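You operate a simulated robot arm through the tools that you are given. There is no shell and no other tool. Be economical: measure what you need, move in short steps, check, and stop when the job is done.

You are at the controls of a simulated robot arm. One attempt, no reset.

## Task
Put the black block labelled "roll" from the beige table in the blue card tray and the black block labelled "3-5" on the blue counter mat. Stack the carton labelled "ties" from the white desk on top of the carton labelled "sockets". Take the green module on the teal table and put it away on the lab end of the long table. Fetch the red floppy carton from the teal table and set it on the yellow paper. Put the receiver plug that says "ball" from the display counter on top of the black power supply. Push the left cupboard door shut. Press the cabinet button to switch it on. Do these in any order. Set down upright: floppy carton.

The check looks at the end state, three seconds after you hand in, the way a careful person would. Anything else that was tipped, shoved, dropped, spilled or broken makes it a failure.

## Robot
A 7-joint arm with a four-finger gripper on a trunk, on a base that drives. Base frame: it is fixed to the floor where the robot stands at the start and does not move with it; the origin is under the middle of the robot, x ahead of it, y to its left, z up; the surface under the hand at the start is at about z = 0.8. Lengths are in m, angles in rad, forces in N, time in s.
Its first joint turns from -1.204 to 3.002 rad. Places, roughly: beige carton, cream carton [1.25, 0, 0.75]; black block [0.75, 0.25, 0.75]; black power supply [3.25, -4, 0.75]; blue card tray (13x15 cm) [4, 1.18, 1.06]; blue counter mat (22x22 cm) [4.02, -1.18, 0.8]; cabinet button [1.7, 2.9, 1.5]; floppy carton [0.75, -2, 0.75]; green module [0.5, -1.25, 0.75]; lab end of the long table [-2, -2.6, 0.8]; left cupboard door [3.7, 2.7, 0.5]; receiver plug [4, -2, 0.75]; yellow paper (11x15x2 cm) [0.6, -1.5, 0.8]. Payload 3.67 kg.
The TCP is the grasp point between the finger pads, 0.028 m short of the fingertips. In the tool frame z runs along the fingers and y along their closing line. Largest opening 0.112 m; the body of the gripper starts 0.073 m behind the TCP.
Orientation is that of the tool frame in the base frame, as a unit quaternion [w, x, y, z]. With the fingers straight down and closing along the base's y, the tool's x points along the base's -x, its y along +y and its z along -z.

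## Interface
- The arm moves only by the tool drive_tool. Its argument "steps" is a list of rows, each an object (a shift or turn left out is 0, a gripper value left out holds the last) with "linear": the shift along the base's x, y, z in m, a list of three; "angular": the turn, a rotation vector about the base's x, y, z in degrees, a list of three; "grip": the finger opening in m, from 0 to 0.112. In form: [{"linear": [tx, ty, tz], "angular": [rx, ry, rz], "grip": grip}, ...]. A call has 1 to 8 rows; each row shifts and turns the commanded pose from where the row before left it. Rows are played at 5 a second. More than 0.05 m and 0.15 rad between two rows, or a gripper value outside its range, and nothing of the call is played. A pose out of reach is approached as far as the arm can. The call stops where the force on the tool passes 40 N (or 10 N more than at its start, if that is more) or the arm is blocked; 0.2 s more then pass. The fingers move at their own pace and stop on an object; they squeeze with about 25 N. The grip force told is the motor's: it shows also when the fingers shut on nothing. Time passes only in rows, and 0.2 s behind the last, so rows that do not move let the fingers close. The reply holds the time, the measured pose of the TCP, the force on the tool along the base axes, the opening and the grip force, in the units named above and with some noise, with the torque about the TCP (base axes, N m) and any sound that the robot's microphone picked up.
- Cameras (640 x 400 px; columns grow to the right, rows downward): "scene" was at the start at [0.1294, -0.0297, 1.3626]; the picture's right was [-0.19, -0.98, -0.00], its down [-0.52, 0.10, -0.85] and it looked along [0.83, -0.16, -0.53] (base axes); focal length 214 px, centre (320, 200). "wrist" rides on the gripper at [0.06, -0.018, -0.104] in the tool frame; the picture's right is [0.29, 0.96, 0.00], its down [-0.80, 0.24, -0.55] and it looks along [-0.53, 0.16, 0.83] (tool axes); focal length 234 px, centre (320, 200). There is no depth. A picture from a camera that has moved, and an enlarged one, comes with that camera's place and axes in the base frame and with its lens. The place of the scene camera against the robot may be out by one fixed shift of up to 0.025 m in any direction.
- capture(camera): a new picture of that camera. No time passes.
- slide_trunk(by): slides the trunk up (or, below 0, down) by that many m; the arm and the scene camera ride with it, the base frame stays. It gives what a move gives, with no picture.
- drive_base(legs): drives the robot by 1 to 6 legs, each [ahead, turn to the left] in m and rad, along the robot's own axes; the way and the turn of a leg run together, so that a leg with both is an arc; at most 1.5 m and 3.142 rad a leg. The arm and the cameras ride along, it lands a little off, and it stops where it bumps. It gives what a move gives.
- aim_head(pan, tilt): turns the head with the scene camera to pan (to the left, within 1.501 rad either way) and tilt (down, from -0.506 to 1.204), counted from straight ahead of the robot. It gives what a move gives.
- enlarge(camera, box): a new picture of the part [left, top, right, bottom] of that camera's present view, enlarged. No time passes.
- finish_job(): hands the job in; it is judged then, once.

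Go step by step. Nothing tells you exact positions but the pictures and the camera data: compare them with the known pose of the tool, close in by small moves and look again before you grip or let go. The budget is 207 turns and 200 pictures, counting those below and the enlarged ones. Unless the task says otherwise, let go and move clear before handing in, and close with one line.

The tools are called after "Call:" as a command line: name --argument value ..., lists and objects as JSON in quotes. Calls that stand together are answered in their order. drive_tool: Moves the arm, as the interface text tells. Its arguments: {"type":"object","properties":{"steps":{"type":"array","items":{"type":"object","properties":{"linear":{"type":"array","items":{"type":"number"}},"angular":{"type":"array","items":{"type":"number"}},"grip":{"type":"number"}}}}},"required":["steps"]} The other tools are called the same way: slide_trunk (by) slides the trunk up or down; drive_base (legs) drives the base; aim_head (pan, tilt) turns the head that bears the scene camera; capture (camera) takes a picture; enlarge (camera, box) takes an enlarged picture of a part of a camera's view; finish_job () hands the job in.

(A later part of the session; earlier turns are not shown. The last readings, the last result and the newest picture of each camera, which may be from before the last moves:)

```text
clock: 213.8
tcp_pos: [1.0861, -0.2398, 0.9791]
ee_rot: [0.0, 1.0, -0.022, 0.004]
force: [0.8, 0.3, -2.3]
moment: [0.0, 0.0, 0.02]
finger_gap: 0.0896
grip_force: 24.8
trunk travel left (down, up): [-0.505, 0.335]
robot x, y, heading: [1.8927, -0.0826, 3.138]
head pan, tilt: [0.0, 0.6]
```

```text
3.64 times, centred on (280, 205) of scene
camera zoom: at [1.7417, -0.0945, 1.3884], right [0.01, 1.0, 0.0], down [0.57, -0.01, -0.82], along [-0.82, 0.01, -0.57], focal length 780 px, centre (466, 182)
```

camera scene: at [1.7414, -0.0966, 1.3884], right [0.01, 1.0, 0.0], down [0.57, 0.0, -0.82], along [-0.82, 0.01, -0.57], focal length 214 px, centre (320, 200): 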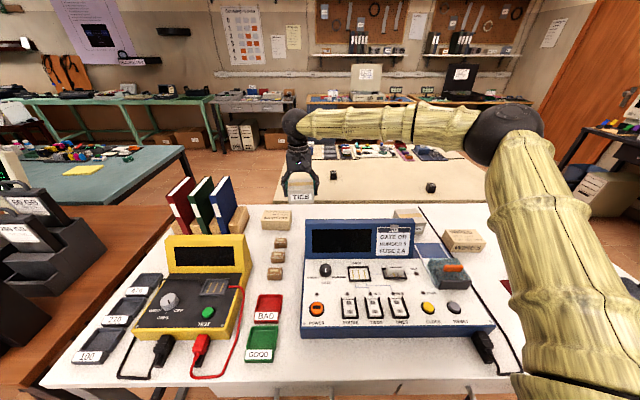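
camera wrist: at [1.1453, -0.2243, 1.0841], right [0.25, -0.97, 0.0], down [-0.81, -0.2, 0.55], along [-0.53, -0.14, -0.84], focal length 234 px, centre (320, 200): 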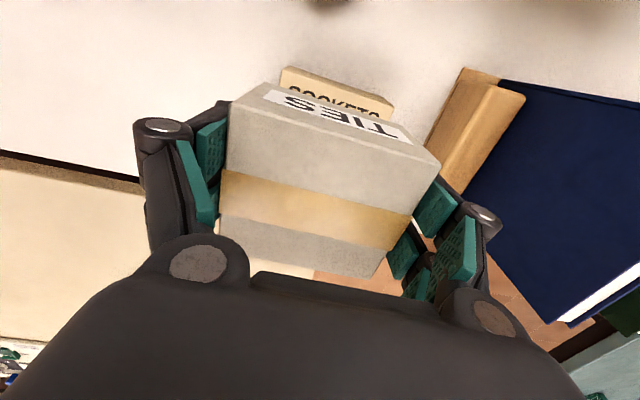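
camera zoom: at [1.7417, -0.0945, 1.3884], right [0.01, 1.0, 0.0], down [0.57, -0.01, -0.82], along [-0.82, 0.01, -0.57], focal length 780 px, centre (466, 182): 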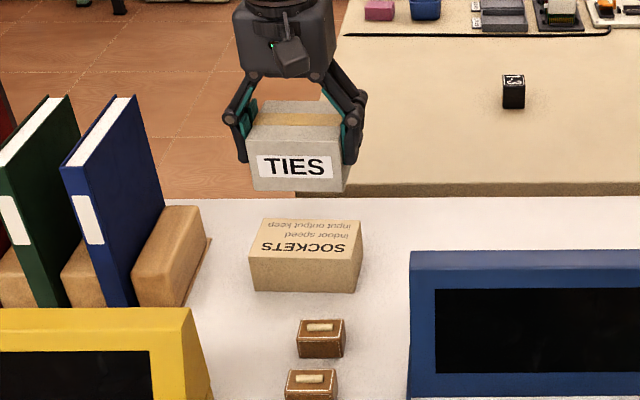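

SOCKETS top centre is about (1.086, -0.249), top z≈0.845. I shift 9 mm and descend.

Call:
drive_tool --steps '[{"linear": [0, -0.009, -0.03]}, {"linear": [0, 0, -0.03]}, {"linear": [0, 0, -0.012]}, {}]'

Call:
enlarge --camera "scene" --box '[200, 150, 360, 260]'

Call:
capture --camera "wrist"

```text
clock: 214.8
tcp_pos: [1.0886, -0.2492, 0.9067]
ee_rot: [0.0, 1.0, -0.022, 0.004]
force: [0.1, 0.7, -1.5]
moment: [0.01, -0.01, -0.02]
finger_gap: 0.0898
grip_force: 24.9
trunk travel left (down, up): [-0.505, 0.335]
robot x, y, heading: [1.8902, -0.0855, 3.132]
head pan, tilt: [0.0, 0.6]
```

```text
3.64 times, centred on (280, 205) of scene
camera zoom: at [1.7418, -0.0948, 1.3885], right [0.01, 1.0, 0.0], down [0.57, -0.01, -0.82], along [-0.82, 0.01, -0.57], focal length 780 px, centre (466, 182)
```

zoom: 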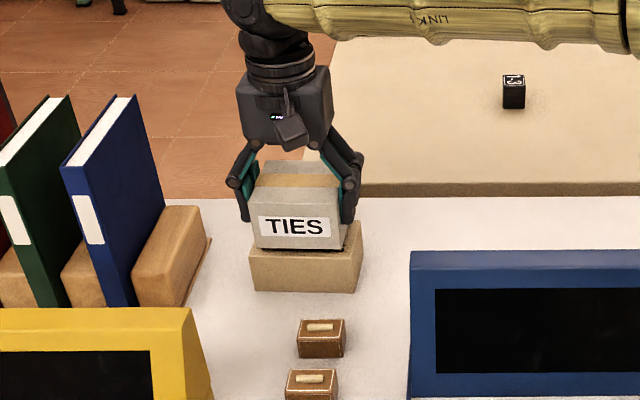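

```text
93 pictures are left
camera wrist: at [1.1469, -0.2333, 1.0124], right [0.25, -0.97, 0.0], down [-0.81, -0.21, 0.55], along [-0.53, -0.14, -0.84], focal length 234 px, centre (320, 200)
```

wrist: 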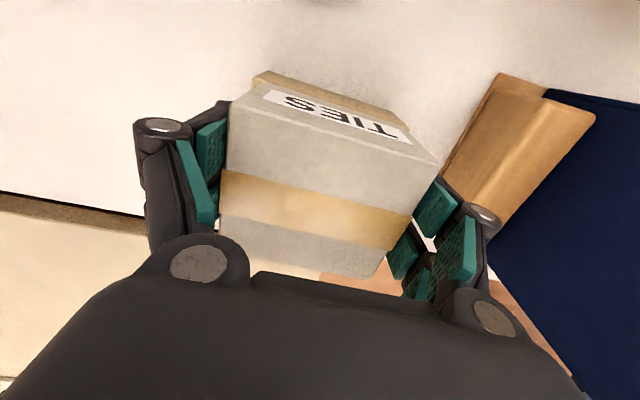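

Call:
drive_tool --steps '[{"linear": [0, 0.003, -0.005]}, {"linear": [0, 0, -0.004]}, {"linear": [0, 0, -0.003]}, {}]'

Call:
drive_tool --steps '[{"linear": [0, 0, -0.002]}, {"linear": [0, 0, -0.002]}, {"linear": [0, 0, -0.002]}, {}]'

Call:
enlarge --camera "scene" --box '[230, 180, 310, 240]'

```text
clock: 215.8
tcp_pos: [1.0898, -0.248, 0.8955]
ee_rot: [0.0, 1.0, -0.022, 0.004]
force: [0.1, 0.2, 0.3]
moment: [0.02, 0.02, -0.01]
finger_gap: 0.0898
grip_force: 25.0
trunk travel left (down, up): [-0.505, 0.335]
robot x, y, heading: [1.8883, -0.0826, 3.136]
head pan, tilt: [0.0, 0.6]
```

```text
clock: 216.8
tcp_pos: [1.0913, -0.2475, 0.8903]
ee_rot: [0.001, 1.0, -0.022, 0.002]
force: [-1.0, 0.5, 20.0]
moment: [-0.03, 0.03, -0.05]
finger_gap: 0.09
grip_force: 25.2
trunk travel left (down, up): [-0.505, 0.335]
robot x, y, heading: [1.8868, -0.086, 3.136]
head pan, tilt: [0.0, 0.6]
```

```text
6.67 times, centred on (270, 210) of scene
camera zoom: at [1.7434, -0.0944, 1.3887], right [0.01, 1.0, 0.0], down [0.56, -0.01, -0.83], along [-0.83, 0.01, -0.56], focal length 1430 px, centre (653, 133)
```

zoom: 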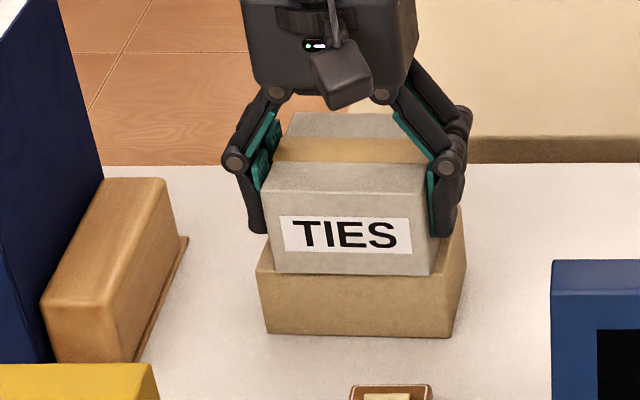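

Contact; release gently and rise.

Call:
drive_tool --steps '[{"linear": [0, 0, 0.002]}, {"grip": 0.095}, {"grip": 0.108}, {"linear": [0, 0, 0.02]}, {"linear": [0, 0, 0.04]}, {"linear": [0, 0, 0.05]}, {"linear": [0, 0, 0.05]}, {"linear": [0, 0, 0.05]}]'

Call:
enlarge --camera "scene" --box '[200, 140, 360, 260]'

```text
clock: 218.6
tcp_pos: [1.0889, -0.2452, 1.1015]
ee_rot: [0.0, 1.0, -0.021, 0.004]
force: [-0.1, 0.1, -0.8]
moment: [0.02, 0.03, 0.03]
finger_gap: 0.1079
grip_force: 0.0
trunk travel left (down, up): [-0.505, 0.335]
robot x, y, heading: [1.8884, -0.0826, 3.13]
head pan, tilt: [0.0, 0.6]
```

```text
3.33 times, centred on (280, 200) of scene
camera zoom: at [1.7428, -0.0949, 1.3885], right [0.01, 1.0, 0.0], down [0.56, -0.01, -0.83], along [-0.83, 0.01, -0.56], focal length 715 px, centre (453, 200)
```

zoom: 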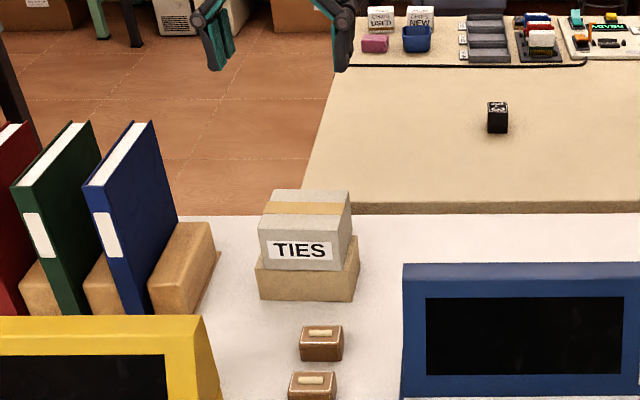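

TIES is stacked. Next "3-5" on the beige table: I retract and drive around to the table's left end.

Call:
drive_tool --steps '[{"linear": [0, 0.01, 0.045]}, {"linear": [0.01, 0.01, 0.045]}, {"linear": [0.045, 0.02, 0]}, {"linear": [0.045, 0.02, 0]}, {"linear": [0.045, 0.02, 0]}, {"linear": [0.045, 0.02, 0]}, {"linear": [0.045, 0.02, 0]}, {"linear": [0.045, 0.02, 0]}]'

Call:
drive_base --legs '[[-0.35, 0], [0, -1.5708], [1.5, 0], [0.1, 0], [0, 1.5708], [1.35, 0]]'

Call:
aim_head --pan 0.9 --tilt 0.6

Call:
capture --camera "scene"

```text
clock: 220.4
tcp_pos: [1.3728, -0.1063, 1.1954]
ee_rot: [0.0, 1.0, -0.022, 0.002]
force: [0.6, 0.8, 0.6]
moment: [-0.02, 0.03, 0.0]
finger_gap: 0.1081
grip_force: 0.1
trunk travel left (down, up): [-0.505, 0.335]
robot x, y, heading: [1.8883, -0.0835, 3.131]
head pan, tilt: [0.0, 0.6]
```

```text
clock: 244.6
tcp_pos: [0.4904, 1.6662, 1.1938]
ee_rot: [0.0, 0.998, -0.069, 0.004]
force: [-0.5, -0.6, 0.3]
moment: [0.01, 0.01, 0.03]
finger_gap: 0.1079
grip_force: 0.2
trunk travel left (down, up): [-0.505, 0.335]
robot x, y, heading: [1.0102, 1.6418, 3.037]
head pan, tilt: [0.0, 0.6]
```

```text
clock: 245.8
tcp_pos: [0.49, 1.6664, 1.1937]
ee_rot: [0.0, 0.998, -0.069, 0.004]
force: [-0.1, 0.1, -0.2]
moment: [0.01, -0.04, -0.01]
finger_gap: 0.108
grip_force: 0.0
trunk travel left (down, up): [-0.505, 0.335]
robot x, y, heading: [1.0089, 1.6387, 3.031]
head pan, tilt: [0.901, 0.6]
```

```text
90 pictures are left
camera scene: at [0.8889, 1.5702, 1.3885], right [-0.71, 0.7, 0.0], down [0.4, 0.4, -0.83], along [-0.58, -0.59, -0.56], focal length 214 px, centre (320, 200)
```

scene: 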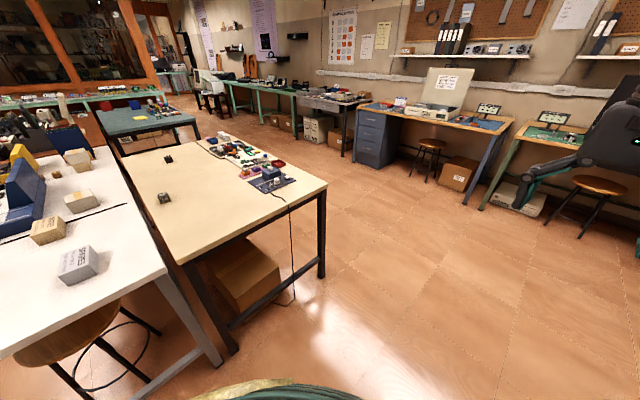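

Call:
drive_base --legs '[[0.15, 0], [0, 1.68], [0.35, 0]]'

Call:
aim_head --pan 0 --tilt 0.7

Call:
capture --camera "scene"

```text
clock: 253.1
tcp_pos: [0.9033, 0.7848, 1.1937]
ee_rot: [-0.003, 0.713, 0.701, 0.004]
force: [0.3, 0.0, -1.2]
moment: [0.02, -0.01, -0.01]
finger_gap: 0.108
grip_force: 0.1
trunk travel left (down, up): [-0.505, 0.335]
robot x, y, heading: [0.8664, 1.3063, -1.554]
head pan, tilt: [0.901, 0.6]
```

```text
clock: 254.3
tcp_pos: [0.9033, 0.786, 1.1941]
ee_rot: [-0.003, 0.712, 0.702, 0.003]
force: [0.4, -0.5, -1.0]
moment: [0.01, -0.02, -0.01]
finger_gap: 0.1079
grip_force: 0.0
trunk travel left (down, up): [-0.505, 0.335]
robot x, y, heading: [0.8684, 1.2991, -1.55]
head pan, tilt: [0.0, 0.7]
```

```text
89 pictures are left
camera scene: at [0.8591, 1.1574, 1.3798], right [-1.0, -0.02, 0.0], down [-0.01, 0.64, -0.76], along [0.01, -0.76, -0.64], focal length 214 px, centre (320, 200)
```

scene: 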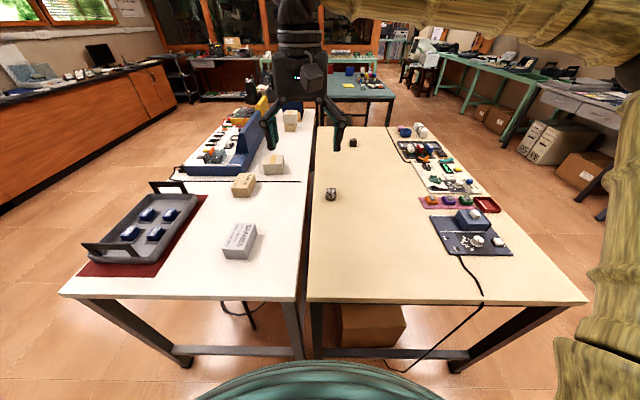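

Block "3-5" is at about (0.81, 0.466). I move the hand above it.

Call:
drive_tool --steps '[{"linear": [-0.011, -0.04, -0.015], "grip": 0.112}, {"linear": [-0.011, -0.04, -0.015]}, {"linear": [-0.011, -0.04, -0.015]}, {"linear": [-0.012, -0.04, -0.015]}, {"linear": [-0.012, -0.04, -0.015]}, {"linear": [-0.012, -0.04, -0.015]}, {"linear": [-0.012, -0.04, -0.015]}, {"linear": [-0.012, -0.03, -0.015]}]'

Call:
capture --camera "wrist"

```text
clock: 256.1
tcp_pos: [0.8108, 0.4775, 1.0732]
ee_rot: [-0.004, 0.713, 0.701, 0.003]
force: [-0.1, -0.7, -0.7]
moment: [0.04, -0.04, 0.0]
finger_gap: 0.1119
grip_force: 0.0
trunk travel left (down, up): [-0.505, 0.335]
robot x, y, heading: [0.865, 1.3006, -1.557]
head pan, tilt: [0.0, 0.7]
```

```text
88 pictures are left
camera wrist: at [0.7935, 0.5365, 1.1782], right [0.96, 0.27, 0.0], down [0.23, -0.81, 0.55], along [0.15, -0.53, -0.84], focal length 234 px, centre (320, 200)
```

wrist: 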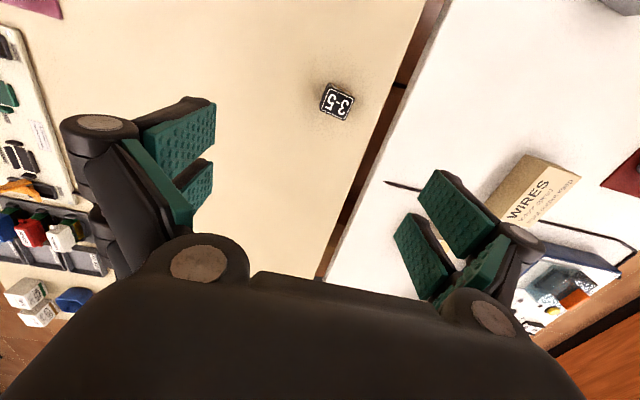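

Call:
enlarge --camera "wrist" --box '[296, 70, 376, 130]'

```text
6.67 times, centred on (336, 100) of wrist
camera zoom: at [0.7935, 0.5365, 1.1782], right [0.96, 0.27, 0.0], down [0.23, -0.81, 0.55], along [0.15, -0.53, -0.84], focal length 1561 px, centre (213, 867)
```

zoom: 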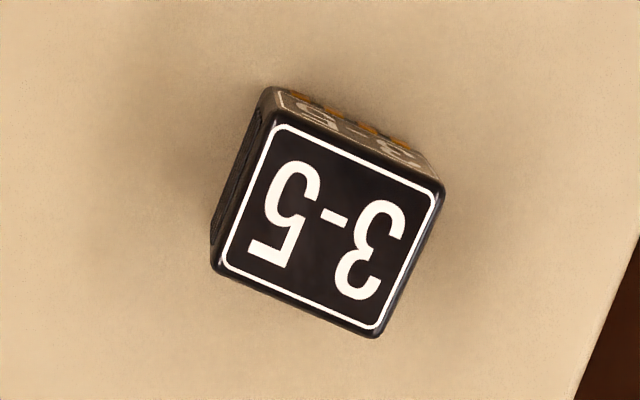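

Block at (0.834, 0.479), turned about −6°. Align and descend.

Call:
drive_tool --steps '[{"linear": [0.023, 0.002, -0.03], "angular": [0, 0, -5]}, {"linear": [0, 0, -0.045]}, {"linear": [0, 0, -0.045]}, {"linear": [0, 0, -0.045]}, {"linear": [0, 0, -0.04]}, {"linear": [0, 0, -0.02]}, {}]'

Call:
capture --camera "wrist"

```text
clock: 257.7
tcp_pos: [0.8333, 0.481, 0.849]
ee_rot: [-0.003, 0.742, 0.67, 0.003]
force: [-0.6, -0.5, 1.1]
moment: [-0.04, -0.03, -0.01]
finger_gap: 0.1121
grip_force: 0.0
trunk travel left (down, up): [-0.505, 0.335]
robot x, y, heading: [0.8687, 1.3061, -1.555]
head pan, tilt: [0.0, 0.7]
```

```text
86 pictures are left
camera wrist: at [0.8215, 0.541, 0.9544], right [0.98, 0.19, 0.0], down [0.16, -0.82, 0.55], along [0.1, -0.54, -0.84], focal length 234 px, centre (320, 200)
```

wrist: 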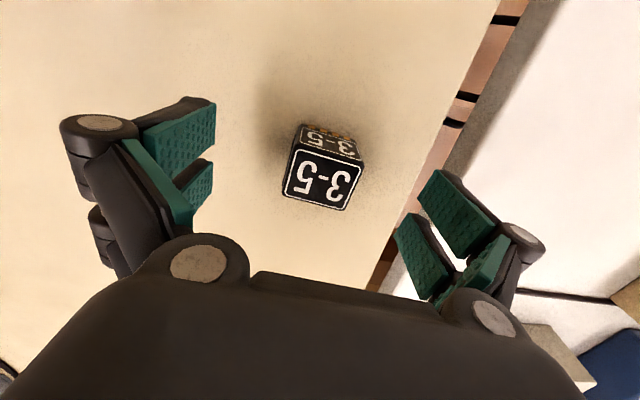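

Call:
drive_tool --steps '[{"linear": [0.001, -0.002, -0.017]}, {}, {"grip": 0.07}, {"grip": 0.05}, {"grip": 0.03}, {"grip": 0.0}, {}, {}]'

Call:
drive_tool --steps '[{"linear": [0, 0, 0.01]}, {"linear": [0, 0, 0.03]}, {"linear": [0, 0, 0.05]}, {"linear": [0, 0, 0.05]}, {"linear": [0, 0, 0.05]}, {"linear": [0, 0.02, 0.045]}, {"linear": [0, 0.02, 0.045]}, {"linear": [0, 0.03, 0.03]}]'

Call:
capture --camera "wrist"

```text
clock: 259.5
tcp_pos: [0.8354, 0.4785, 0.8331]
ee_rot: [-0.002, 0.742, 0.67, 0.003]
force: [0.5, -0.4, 0.9]
moment: [-0.05, 0.05, -0.01]
finger_gap: 0.0392
grip_force: 24.5
trunk travel left (down, up): [-0.505, 0.335]
robot x, y, heading: [0.868, 1.3047, -1.552]
head pan, tilt: [0.0, 0.7]
```

```text
clock: 261.3
tcp_pos: [0.8343, 0.5439, 1.1427]
ee_rot: [-0.002, 0.743, 0.67, 0.002]
force: [0.0, 0.2, 0.1]
moment: [-0.03, -0.01, -0.01]
finger_gap: 0.039
grip_force: 25.0
trunk travel left (down, up): [-0.505, 0.335]
robot x, y, heading: [0.8676, 1.3047, -1.557]
head pan, tilt: [0.0, 0.7]
```

```text
85 pictures are left
camera wrist: at [0.8216, 0.6061, 1.2478], right [0.98, 0.19, 0.0], down [0.16, -0.82, 0.55], along [0.1, -0.54, -0.84], focal length 234 px, centre (320, 200)
```

wrist: 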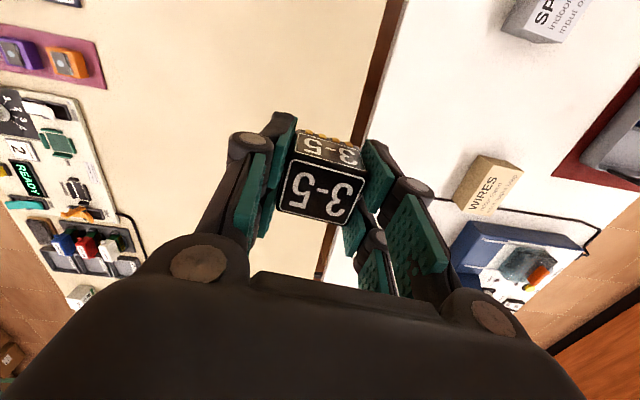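

Held. I tuck in and drive around to the window-side aisle.

Call:
drive_tool --steps '[{"linear": [0, 0.045, 0.02]}, {"linear": [0, 0.045, 0.02]}, {"linear": [0, 0.045, 0.02]}, {"linear": [0, 0.045, 0.0]}, {"linear": [0, 0.045, 0]}, {"linear": [0, 0.03, 0]}]'

Call:
drive_base --legs '[[-0.3, 0], [0, 1.5708], [1.5, 0], [0, -1.5708], [1.5, 0]]'

Call:
aim_head --pan 0 --tilt 0.5

Call:
capture --camera "scene"

```text
clock: 262.7
tcp_pos: [0.8367, 0.8027, 1.2013]
ee_rot: [-0.001, 0.743, 0.669, 0.003]
force: [0.5, 1.1, -0.7]
moment: [-0.01, 0.04, 0.0]
finger_gap: 0.0394
grip_force: 25.1
trunk travel left (down, up): [-0.505, 0.335]
robot x, y, heading: [0.8679, 1.3024, -1.557]
head pan, tilt: [0.0, 0.7]
```

```text
clock: 286.4
tcp_pos: [2.2441, -0.4023, 1.2026]
ee_rot: [-0.002, 0.759, 0.651, 0.002]
force: [0.2, -0.5, -1.3]
moment: [0.0, 0.03, 0.0]
finger_gap: 0.0392
grip_force: 24.6
trunk travel left (down, up): [-0.505, 0.335]
robot x, y, heading: [2.2989, 0.0992, -1.603]
head pan, tilt: [0.0, 0.7]
```

```text
clock: 287.1
tcp_pos: [2.2438, -0.4023, 1.2026]
ee_rot: [-0.003, 0.76, 0.65, 0.003]
force: [0.8, 0.0, -0.2]
moment: [-0.05, 0.01, 0.01]
finger_gap: 0.0393
grip_force: 25.1
trunk travel left (down, up): [-0.505, 0.335]
robot x, y, heading: [2.2986, 0.1, -1.604]
head pan, tilt: [0.0, 0.499]
```

```text
84 pictures are left
camera scene: at [2.2849, -0.0537, 1.3975], right [-1.0, 0.03, 0.0], down [0.02, 0.48, -0.88], along [-0.03, -0.88, -0.48], focal length 214 px, centre (320, 200)
```

scene: 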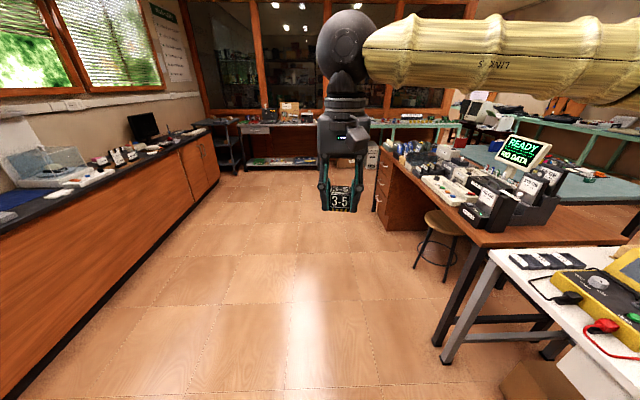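

The aisle is clear. On to the counter mat.

Call:
drive_base --legs '[[1.27, 0], [0, 1.604], [0.8, 0]]'

Call:
aim_head --pan 0 --tilt 0.6

Call:
capture --camera "scene"

```text
clock: 301.1
tcp_pos: [3.5289, -1.3492, 1.2028]
ee_rot: [-0.004, 0.12, 0.993, 0.0]
force: [0.0, -0.2, -0.6]
moment: [0.0, 0.02, 0.01]
finger_gap: 0.0392
grip_force: 24.6
trunk travel left (down, up): [-0.505, 0.335]
robot x, y, heading: [3.0336, -1.2508, -0.118]
head pan, tilt: [0.0, 0.499]
```

```text
clock: 301.7
tcp_pos: [3.5285, -1.3496, 1.202]
ee_rot: [-0.003, 0.12, 0.993, 0.001]
force: [0.8, 0.0, -0.2]
moment: [-0.01, 0.05, 0.01]
finger_gap: 0.0393
grip_force: 25.0
trunk travel left (down, up): [-0.505, 0.335]
robot x, y, heading: [3.0325, -1.2505, -0.119]
head pan, tilt: [0.0, 0.6]
```

```text
83 pictures are left
camera scene: at [3.1623, -1.2789, 1.3885], right [-0.12, -0.99, 0.0], down [-0.56, 0.07, -0.83], along [0.82, -0.1, -0.56], focal length 214 px, centre (320, 200)
```

scene: 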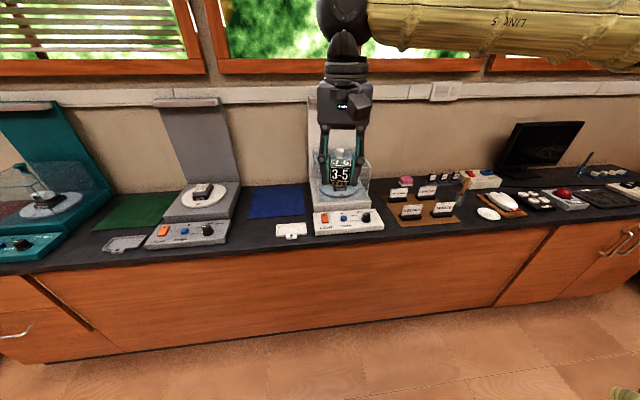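

The blue mat is between two scales, near (4.02, -1.18). I shift the hand in line with it, then drive closer.

Call:
drive_tool --steps '[{"linear": [0, 0.045, 0], "angular": [0, 0, 5]}, {"linear": [0, 0.045, 0], "angular": [0, 0, 5]}, {"linear": [0, 0.045, 0]}, {"linear": [0, 0.04, 0]}]'

Call:
drive_base --legs '[[0.25, 0.12]]'

Call:
drive_tool --steps '[{"linear": [0.045, 0, 0]}, {"linear": [0.045, 0, 0]}, {"linear": [0.045, 0, 0]}, {"linear": [0.045, 0, 0]}]'

Call:
capture --camera "wrist"

Call:
capture --camera "scene"

```text
clock: 302.7
tcp_pos: [3.529, -1.1743, 1.202]
ee_rot: [-0.003, 0.033, 0.999, 0.0]
force: [-0.4, 0.5, -0.2]
moment: [0.03, -0.01, -0.01]
finger_gap: 0.0393
grip_force: 24.6
trunk travel left (down, up): [-0.505, 0.335]
robot x, y, heading: [3.0343, -1.2486, -0.12]
head pan, tilt: [0.0, 0.6]
```

```text
clock: 304.6
tcp_pos: [3.7659, -1.1228, 1.2026]
ee_rot: [-0.004, -0.033, 0.999, -0.001]
force: [0.8, 0.1, -1.0]
moment: [0.02, 0.03, 0.0]
finger_gap: 0.0393
grip_force: 25.0
trunk travel left (down, up): [-0.505, 0.335]
robot x, y, heading: [3.2848, -1.2616, 0.016]
head pan, tilt: [0.0, 0.6]
```

```text
clock: 305.6
tcp_pos: [3.9447, -1.1245, 1.2001]
ee_rot: [-0.004, -0.034, 0.999, 0.001]
force: [0.6, 0.5, -0.8]
moment: [-0.03, 0.05, 0.02]
finger_gap: 0.0394
grip_force: 25.0
trunk travel left (down, up): [-0.505, 0.335]
robot x, y, heading: [3.2853, -1.2648, 0.011]
head pan, tilt: [0.0, 0.6]
```

```text
82 pictures are left
camera wrist: at [3.8862, -1.1474, 1.3056], right [-0.35, 0.94, 0.0], down [0.78, 0.29, 0.55], along [0.51, 0.19, -0.84], focal length 234 px, centre (320, 200)
```

wrist: 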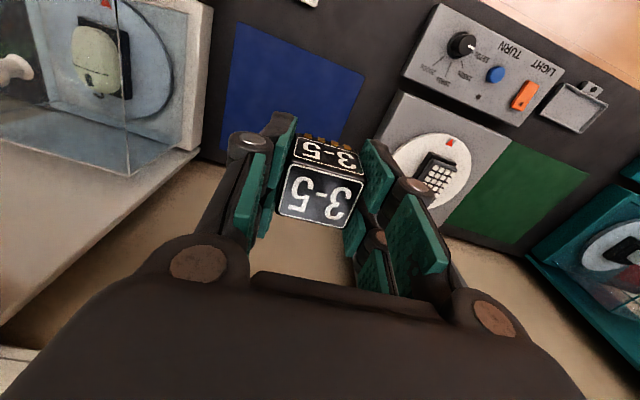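

```text
81 pictures are left
camera scene: at [3.4143, -1.2741, 1.3884], right [0.01, -1.0, 0.0], down [-0.57, -0.01, -0.82], along [0.82, 0.01, -0.57], focal length 214 px, centre (320, 200)
```

scene: 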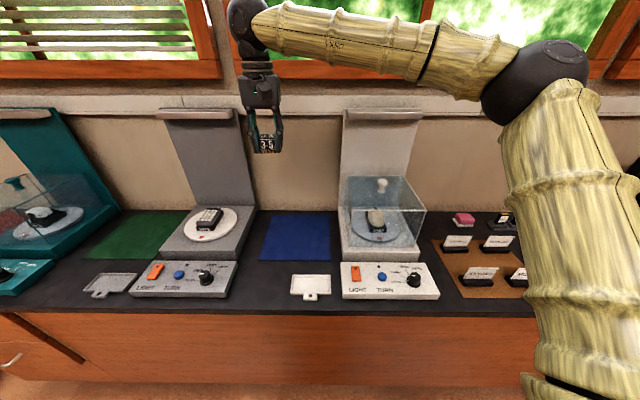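

Mat spans about x 3.90–4.12, y −1.05…−1.30. I go over (4.0, -1.175) and down.

Call:
drive_tool --steps '[{"linear": [0.025, -0.025, 0]}, {"linear": [0.025, -0.025, 0]}, {"linear": [0.005, 0, -0.045]}, {"linear": [0, 0, -0.05]}, {"linear": [0, 0, -0.05]}, {"linear": [0, 0, -0.05]}, {"linear": [0, 0, -0.05]}, {"linear": [0, 0, -0.05]}]'

Call:
capture --camera "wrist"

Call:
enlarge --camera "scene" --box '[200, 130, 400, 290]'

```text
clock: 307.4
tcp_pos: [4.0012, -1.1749, 0.9095]
ee_rot: [-0.004, -0.033, 0.999, -0.001]
force: [0.3, 0.2, -0.3]
moment: [0.01, 0.03, -0.04]
finger_gap: 0.0392
grip_force: 24.8
trunk travel left (down, up): [-0.505, 0.335]
robot x, y, heading: [3.2847, -1.2608, 0.013]
head pan, tilt: [0.0, 0.6]
```

```text
80 pictures are left
camera wrist: at [3.9425, -1.196, 1.0148], right [-0.35, 0.94, 0.0], down [0.78, 0.29, 0.55], along [0.51, 0.19, -0.84], focal length 234 px, centre (320, 200)
```

wrist: 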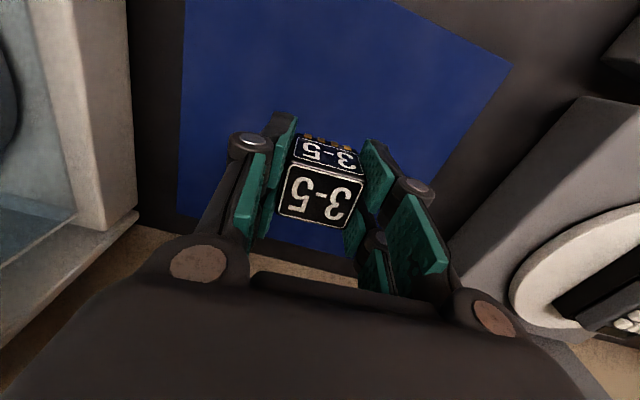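

```text
2.50 times, centred on (300, 210) of scene
camera zoom: at [3.4144, -1.2741, 1.3885], right [0.01, -1.0, 0.0], down [-0.57, -0.01, -0.82], along [0.82, 0.01, -0.57], focal length 536 px, centre (370, 175)
```

zoom: 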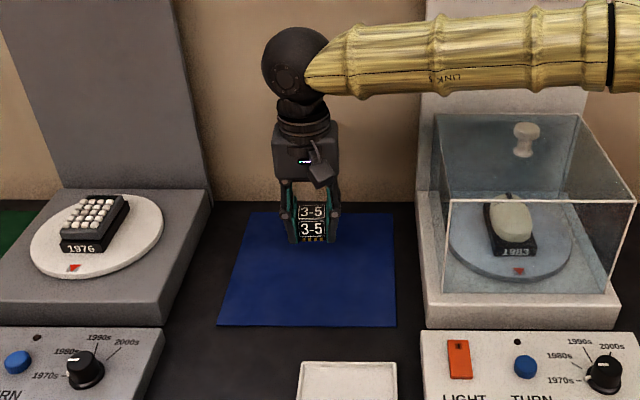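

Call:
drive_tool --steps '[{"linear": [0, 0, -0.04]}, {"linear": [0, 0, -0.02]}, {"linear": [0, 0, -0.006]}, {"linear": [0, 0, -0.004]}, {}]'

Call:
drive_tool --steps '[{"linear": [0, 0, -0.003]}, {"linear": [0, 0, -0.003]}, {}]'

Call:
enlarge --camera "scene" --box '[260, 160, 340, 280]'

```text
clock: 308.6
tcp_pos: [3.9999, -1.1733, 0.8372]
ee_rot: [-0.004, -0.033, 0.999, 0.0]
force: [-0.9, -0.2, -0.6]
moment: [-0.02, -0.04, 0.0]
finger_gap: 0.0393
grip_force: 24.8
trunk travel left (down, up): [-0.505, 0.335]
robot x, y, heading: [3.2887, -1.2631, 0.014]
head pan, tilt: [0.0, 0.6]
```

```text
clock: 309.4
tcp_pos: [3.9989, -1.1738, 0.8334]
ee_rot: [-0.002, -0.033, 0.999, 0.0]
force: [1.0, -1.4, 21.9]
moment: [-0.1, 0.1, 0.0]
finger_gap: 0.0395
grip_force: 25.1
trunk travel left (down, up): [-0.505, 0.335]
robot x, y, heading: [3.2852, -1.2633, 0.012]
head pan, tilt: [0.0, 0.6]
```

```text
3.33 times, centred on (300, 220) of scene
camera zoom: at [3.412, -1.2743, 1.389], right [0.01, -1.0, 0.0], down [-0.56, -0.01, -0.83], along [0.83, 0.01, -0.56], focal length 715 px, centre (387, 133)
```

zoom: 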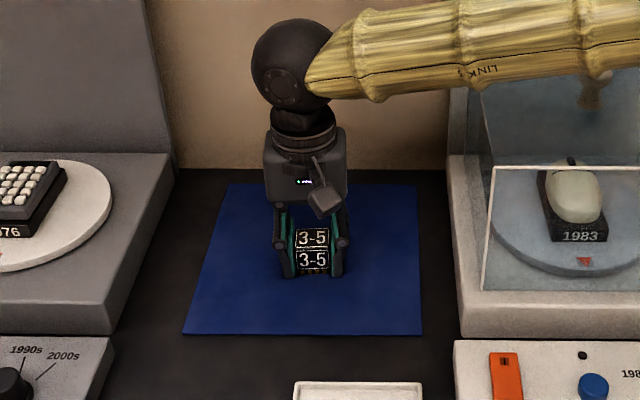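

Contact on the mat. Release and rise, then retract and look toward the receiver plugs.

Call:
drive_tool --steps '[{"linear": [0, 0, 0.002]}, {"grip": 0.05}, {"grip": 0.08}, {"linear": [0, 0, 0.03]}, {"linear": [0, 0, 0.05]}, {"linear": [0, 0, 0.05]}, {"linear": [0, 0, 0.05]}, {"linear": [0, 0, 0.05]}]'

Call:
drive_tool --steps '[{"linear": [0, 0, 0.05]}, {"linear": [-0.04, 0, 0.02]}, {"linear": [-0.045, 0, 0]}, {"linear": [-0.045, 0, 0]}, {"linear": [-0.045, 0, 0]}, {"linear": [-0.045, 0, 0]}, {"linear": [-0.03, 0, 0]}]'

Call:
capture --camera "scene"

Call:
aim_head --pan -0.8 --tilt 0.5

Call:
capture --camera "scene"

```text
clock: 311.2
tcp_pos: [3.9991, -1.1735, 1.0657]
ee_rot: [-0.004, -0.033, 0.999, -0.001]
force: [-0.5, -0.5, -0.4]
moment: [-0.02, -0.02, 0.02]
finger_gap: 0.0799
grip_force: 0.1
trunk travel left (down, up): [-0.505, 0.335]
robot x, y, heading: [3.2883, -1.2636, 0.014]
head pan, tilt: [0.0, 0.6]
```

```text
clock: 312.8
tcp_pos: [3.7494, -1.1733, 1.1363]
ee_rot: [-0.004, -0.033, 0.999, -0.001]
force: [-0.2, 0.2, 0.2]
moment: [-0.01, -0.01, 0.02]
finger_gap: 0.08
grip_force: 0.0
trunk travel left (down, up): [-0.505, 0.335]
robot x, y, heading: [3.2858, -1.2632, 0.007]
head pan, tilt: [0.0, 0.6]
```

```text
77 pictures are left
camera scene: at [3.4132, -1.274, 1.3885], right [0.01, -1.0, 0.0], down [-0.56, -0.01, -0.83], along [0.83, 0.01, -0.56], focal length 214 px, centre (320, 200)
```

scene: 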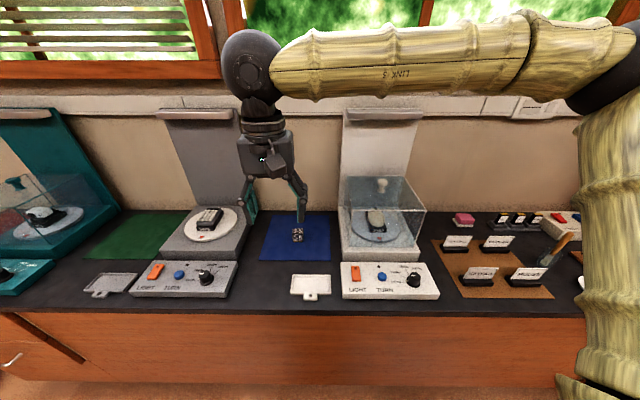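

```text
clock: 313.9
tcp_pos: [3.7507, -1.1752, 1.1352]
ee_rot: [-0.003, -0.033, 0.999, 0.0]
force: [-0.2, 0.0, 1.3]
moment: [-0.03, 0.0, 0.01]
finger_gap: 0.0799
grip_force: 0.1
trunk travel left (down, up): [-0.505, 0.335]
robot x, y, heading: [3.2831, -1.2643, 0.01]
head pan, tilt: [-0.799, 0.499]
```

```text
76 pictures are left
camera scene: at [3.3894, -1.3396, 1.3975], right [-0.71, -0.71, 0.0], down [-0.34, 0.34, -0.88], along [0.62, -0.62, -0.48], focal length 214 px, centre (320, 200)
```

scene: 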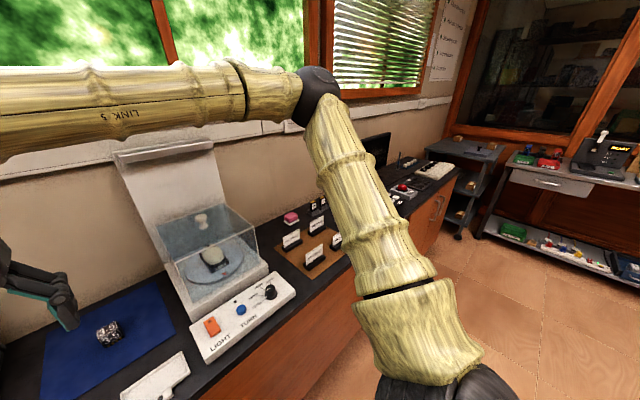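

"3-5" stands on the mat. I move along the counter to y≈−2 and look for the receiver plugs.

Call:
drive_base --legs '[[-0.4, 0], [0, -1.5708], [0.8, 0], [0, 1.6], [0.2, 0]]'

Call:
aim_head --pan 0 --tilt 0.6

Call:
capture --camera "scene"

Call:
enlarge --camera "scene" --box '[200, 140, 480, 290]'

```text
clock: 329.1
tcp_pos: [3.5743, -1.9237, 1.1345]
ee_rot: [-0.005, -0.066, 0.998, -0.001]
force: [0.0, 0.8, 0.2]
moment: [0.0, 0.02, 0.03]
finger_gap: 0.08
grip_force: 0.1
trunk travel left (down, up): [-0.505, 0.335]
robot x, y, heading: [3.1128, -2.0421, 0.08]
head pan, tilt: [-0.799, 0.499]
```

```text
clock: 330.2
tcp_pos: [3.5723, -1.9221, 1.135]
ee_rot: [-0.005, -0.066, 0.998, -0.001]
force: [0.0, -0.7, -0.1]
moment: [0.0, 0.01, -0.02]
finger_gap: 0.0801
grip_force: 0.0
trunk travel left (down, up): [-0.505, 0.335]
robot x, y, heading: [3.1155, -2.0467, 0.077]
head pan, tilt: [0.0, 0.6]
```

```text
75 pictures are left
camera scene: at [3.2425, -2.0448, 1.3885], right [0.08, -1.0, 0.0], down [-0.56, -0.04, -0.83], along [0.82, 0.06, -0.57], focal length 214 px, centre (320, 200)
```

scene: 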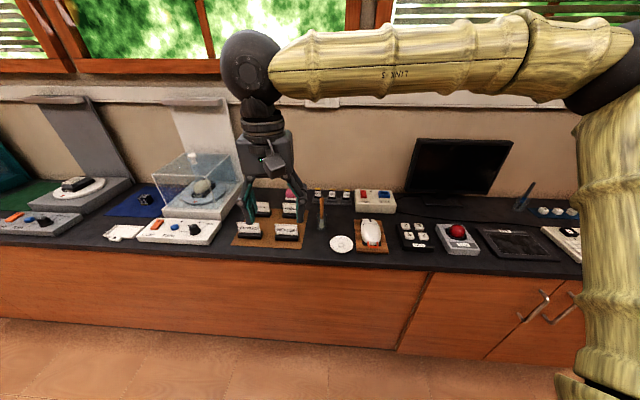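

```text
2.29 times, centred on (340, 215) of scene
camera zoom: at [3.2425, -2.0448, 1.3885], right [0.08, -1.0, 0.0], down [-0.56, -0.04, -0.83], along [0.82, 0.06, -0.57], focal length 490 px, centre (274, 166)
```

zoom: 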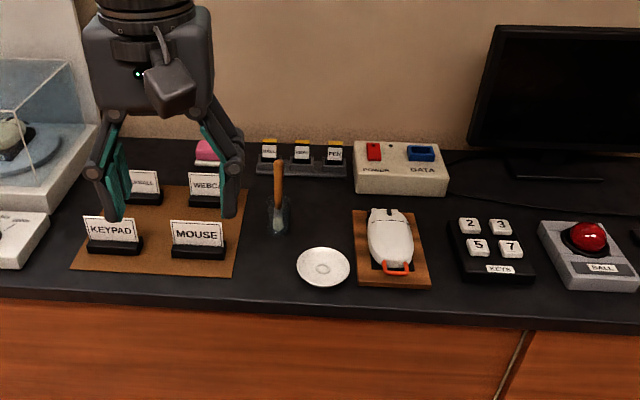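

Call:
enlarge --camera "scene" --box '[306, 180, 358, 215]'

```text
11.43 times, centred on (332, 198) of scene
camera zoom: at [3.2425, -2.0448, 1.3885], right [0.08, -1.0, 0.0], down [-0.56, -0.04, -0.83], along [0.82, 0.06, -0.57], focal length 2451 px, centre (183, 229)
```

zoom: 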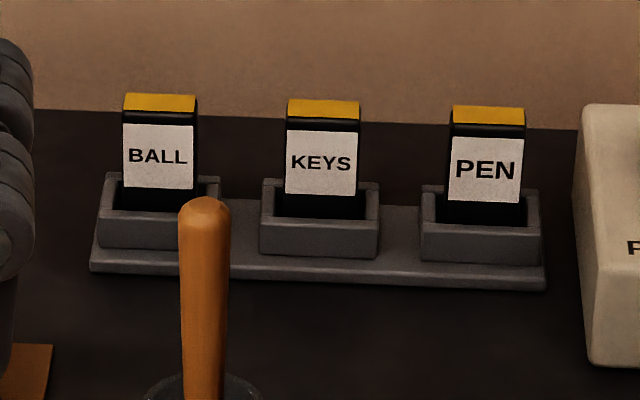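

The "BALL" plug is the left one in the rack, near (4.065, −1.99). I drive closer and turn the hand 90° so the fingers close fore-and-aft, clear of the neighbouring plugs.

Call:
drive_base --legs '[[0.22, -0.07]]'

Call:
drive_tool --steps '[{"angular": [0, 0, -8], "grip": 0.06, "linear": [0, 0, 0.01]}, {"angular": [0, 0, -8], "linear": [0, 0, 0.01]}, {"angular": [0, 0, -8]}, {"angular": [0, 0, -8]}, {"angular": [0, 0, -8]}, {"angular": [0, 0, -8]}, {"angular": [0, 0, -8]}, {"angular": [0, 0, -8]}]'

Call:
drive_tool --steps '[{"angular": [0, 0, -8], "linear": [0.04, 0, 0]}, {"angular": [0, 0, -8], "linear": [0.04, 0, 0]}, {"angular": [0, 0, -8], "linear": [0.04, 0, 0]}, {"linear": [0.04, 0, 0]}, {"linear": [0.04, 0, 0]}]'

Call:
capture --camera "wrist"

Call:
capture --camera "scene"

```text
clock: 331.9
tcp_pos: [3.8003, -1.9429, 1.1345]
ee_rot: [-0.004, -0.035, 0.999, 0.0]
force: [0.0, 0.7, -0.3]
moment: [0.0, 0.06, -0.01]
finger_gap: 0.0798
grip_force: 0.1
trunk travel left (down, up): [-0.505, 0.335]
robot x, y, heading: [3.331, -2.036, 0.009]
head pan, tilt: [0.0, 0.6]
```

```text
clock: 333.7
tcp_pos: [3.7986, -1.9436, 1.1558]
ee_rot: [-0.004, 0.502, 0.865, 0.001]
force: [0.2, -0.5, 0.4]
moment: [-0.01, 0.01, 0.0]
finger_gap: 0.06
grip_force: 0.1
trunk travel left (down, up): [-0.505, 0.335]
robot x, y, heading: [3.3307, -2.0334, 0.013]
head pan, tilt: [0.0, 0.6]
```

```text
clock: 334.9
tcp_pos: [3.9996, -1.9447, 1.1543]
ee_rot: [-0.004, 0.669, 0.743, 0.001]
force: [-0.1, 0.5, -0.5]
moment: [-0.02, 0.05, 0.01]
finger_gap: 0.0598
grip_force: 0.1
trunk travel left (down, up): [-0.505, 0.335]
robot x, y, heading: [3.3324, -2.0343, 0.013]
head pan, tilt: [0.0, 0.6]
```

```text
72 pictures are left
camera wrist: at [3.9743, -1.8871, 1.2602], right [0.92, 0.39, 0.0], down [0.32, -0.77, 0.55], along [0.21, -0.51, -0.84], focal length 234 px, centre (320, 200)
```

wrist: 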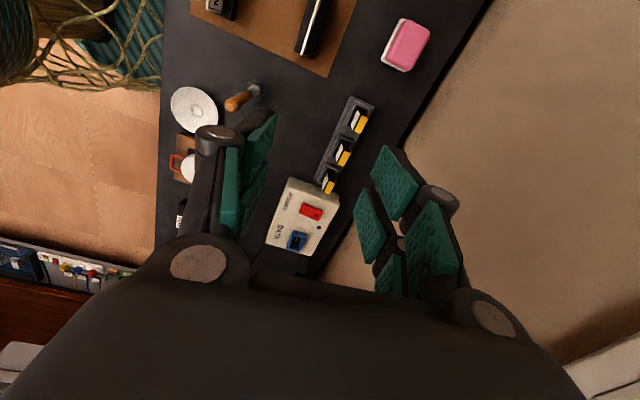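

```text
71 pictures are left
camera scene: at [3.4633, -2.0434, 1.3883], right [0.01, -1.0, 0.0], down [-0.57, -0.01, -0.82], along [0.82, 0.01, -0.57], focal length 214 px, centre (320, 200)
```

scene: 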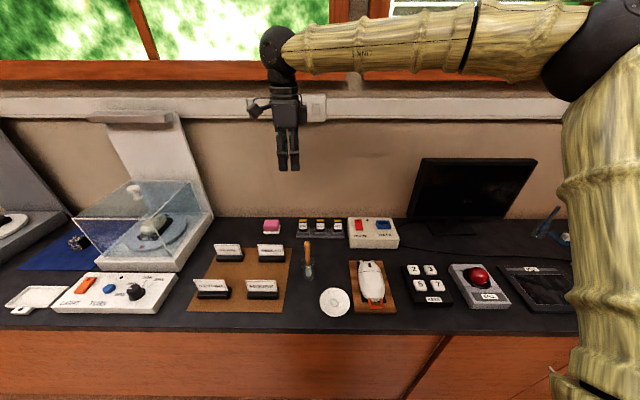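

Call:
enlarge --camera "wrist" --box '[310, 90, 390, 200]'

```text
3.64 times, centred on (350, 145) of wrist
camera zoom: at [3.9743, -1.8871, 1.2602], right [0.92, 0.39, 0.0], down [0.32, -0.77, 0.55], along [0.21, -0.51, -0.84], focal length 852 px, centre (211, 400)
```

zoom: 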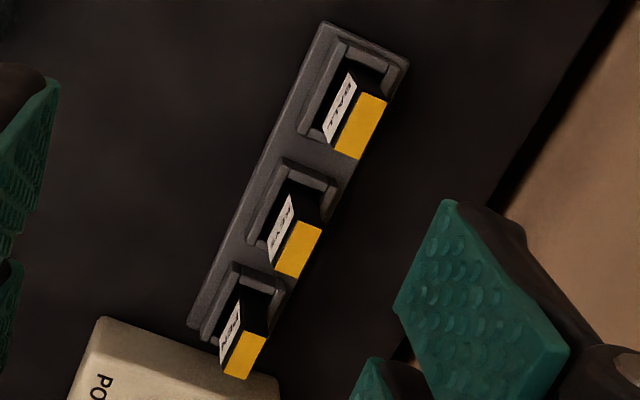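

BALL's top is ~1.3 × 2.9 cm, near (4.077, −1.962). I align above it and descend partway.

Call:
drive_tool --steps '[{"linear": [0.038, -0.01, 0], "angular": [0, 0, -6]}, {"linear": [0.038, -0.008, 0]}, {"linear": [0, 0, -0.045]}, {"linear": [0, 0, -0.045]}, {"linear": [0, 0, -0.045]}, {"linear": [0, 0, -0.03]}, {}]'

Call:
enlarge --camera "wrist" --box '[220, 40, 420, 200]'

Call:
enlarge --camera "scene" --box '[240, 140, 380, 260]'

```text
clock: 336.5
tcp_pos: [4.0764, -1.9643, 0.9916]
ee_rot: [-0.004, 0.707, 0.707, 0.002]
force: [-0.1, -0.3, -0.7]
moment: [0.04, 0.02, -0.02]
finger_gap: 0.0598
grip_force: 0.1
trunk travel left (down, up): [-0.505, 0.335]
robot x, y, heading: [3.3303, -2.0356, 0.013]
head pan, tilt: [0.0, 0.6]
```

```text
2.50 times, centred on (320, 120) of wrist
camera zoom: at [4.0573, -1.9051, 1.096], right [0.96, 0.29, 0.0], down [0.24, -0.8, 0.55], along [0.16, -0.52, -0.84], focal length 585 px, centre (320, 400)
```

zoom: 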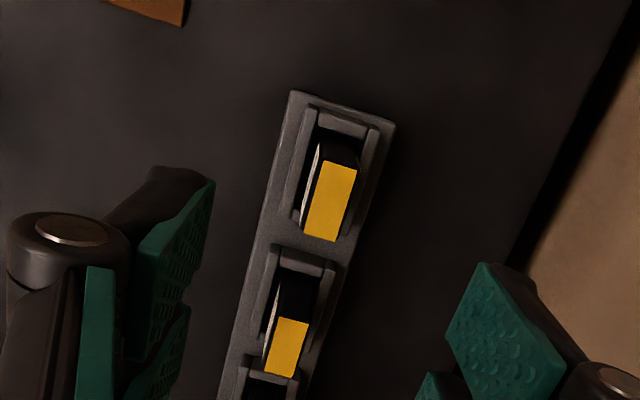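

```text
3.33 times, centred on (310, 200) of scene
camera zoom: at [3.4621, -2.0438, 1.3885], right [0.01, -1.0, 0.0], down [-0.57, -0.01, -0.82], along [0.82, 0.01, -0.57], focal length 715 px, centre (353, 200)
```

zoom: 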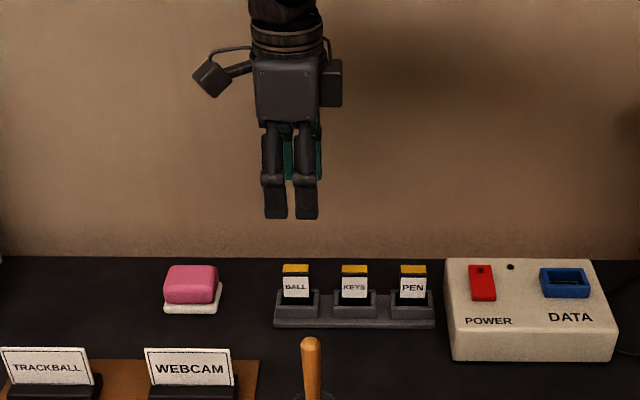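

BALL top centre (4.079, −1.961), top z≈0.862. Descend to just around its upper part.

Call:
drive_tool --steps '[{"linear": [0.003, 0.003, -0.04]}, {"linear": [0, 0, -0.04]}, {"linear": [0, 0, -0.03]}, {"linear": [0, 0, -0.012]}, {}]'

Call:
capture --camera "wrist"

Call:
enlarge --camera "scene" --box '[270, 180, 370, 250]'

```text
clock: 337.7
tcp_pos: [4.0777, -1.9593, 0.8688]
ee_rot: [-0.003, 0.708, 0.706, 0.002]
force: [0.1, 0.0, 0.8]
moment: [-0.01, 0.01, 0.01]
finger_gap: 0.0601
grip_force: 0.0
trunk travel left (down, up): [-0.505, 0.335]
robot x, y, heading: [3.3366, -2.036, 0.012]
head pan, tilt: [0.0, 0.6]
```

```text
67 pictures are left
camera wrist: at [4.0582, -1.8998, 0.974], right [0.96, 0.29, 0.0], down [0.24, -0.8, 0.55], along [0.16, -0.52, -0.84], focal length 234 px, centre (320, 200)
```

wrist: 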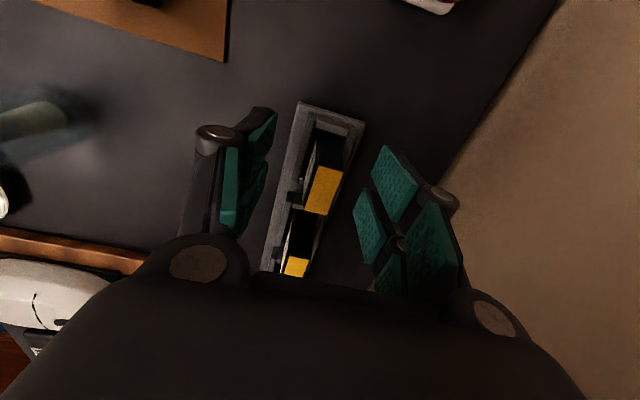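

```text
5.71 times, centred on (320, 215) of scene
camera zoom: at [3.4622, -2.0437, 1.3885], right [0.01, -1.0, 0.0], down [-0.57, -0.01, -0.82], along [0.82, 0.01, -0.57], focal length 1226 px, centre (320, 114)
```

zoom: 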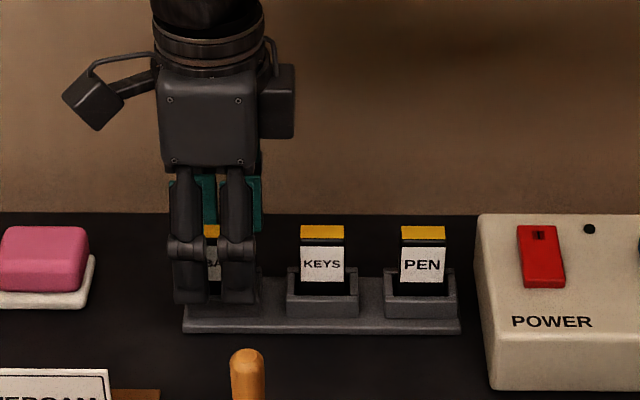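

Aligned. Close on the plug.

Call:
drive_tool --steps '[{"grip": 0.045}, {"grip": 0.03}, {"grip": 0.015}, {"grip": 0.0}, {}, {}]'

Call:
enlarge --camera "wrist" --box '[220, 80, 420, 240]'

```text
clock: 339.1
tcp_pos: [4.0764, -1.9594, 0.8678]
ee_rot: [-0.003, 0.708, 0.706, 0.001]
force: [-0.3, -0.3, -0.3]
moment: [0.02, -0.02, 0.0]
finger_gap: 0.0151
grip_force: 25.2
trunk travel left (down, up): [-0.505, 0.335]
robot x, y, heading: [3.33, -2.0304, 0.013]
head pan, tilt: [0.0, 0.6]
```

```text
2.50 times, centred on (320, 160) of wrist
camera zoom: at [4.0583, -1.8998, 0.9742], right [0.96, 0.29, 0.0], down [0.24, -0.8, 0.55], along [0.16, -0.52, -0.84], focal length 585 px, centre (320, 300)
```

zoom: 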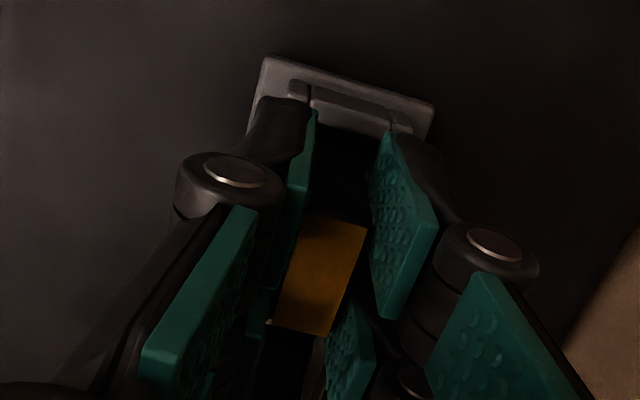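

Gripped at 0.015. Lift straight up slowly.

Call:
drive_tool --steps '[{"linear": [0, 0, 0.005]}, {"linear": [0, 0, 0.01]}, {"linear": [0, 0, 0.02]}, {"linear": [0, 0, 0.03]}, {"linear": [0, 0, 0.04]}, {"linear": [0, 0, 0.045]}, {"linear": [0, 0, 0.045]}]'

Call:
enlarge --camera "scene" --box '[240, 110, 400, 250]'

Call:
capture --camera "wrist"

```text
clock: 340.7
tcp_pos: [4.0752, -1.9587, 1.0632]
ee_rot: [-0.003, 0.707, 0.707, 0.004]
force: [0.5, 0.2, -0.6]
moment: [-0.02, -0.04, 0.0]
finger_gap: 0.0151
grip_force: 25.1
trunk travel left (down, up): [-0.505, 0.335]
robot x, y, heading: [3.331, -2.035, 0.01]
head pan, tilt: [0.0, 0.6]
```

```text
2.86 times, centred on (320, 180) of scene
camera zoom: at [3.4613, -2.0435, 1.3885], right [0.01, -1.0, 0.0], down [-0.56, -0.01, -0.83], along [0.83, 0.01, -0.56], focal length 613 px, centre (320, 257)
```

zoom: 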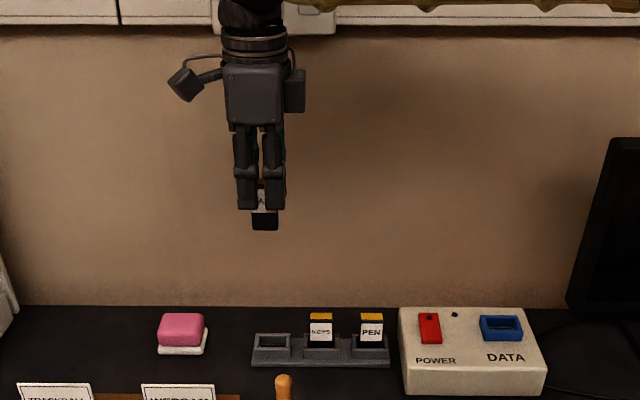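

```text
63 pictures are left
camera wrist: at [4.0572, -1.9001, 1.1684], right [0.96, 0.29, 0.0], down [0.24, -0.8, 0.55], along [0.16, -0.52, -0.84], focal length 234 px, centre (320, 200)
```

wrist: 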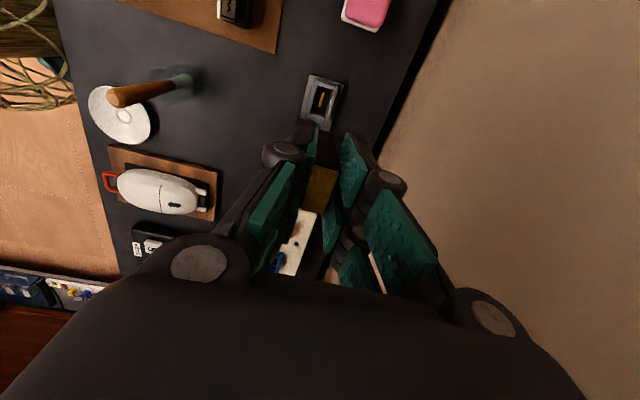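

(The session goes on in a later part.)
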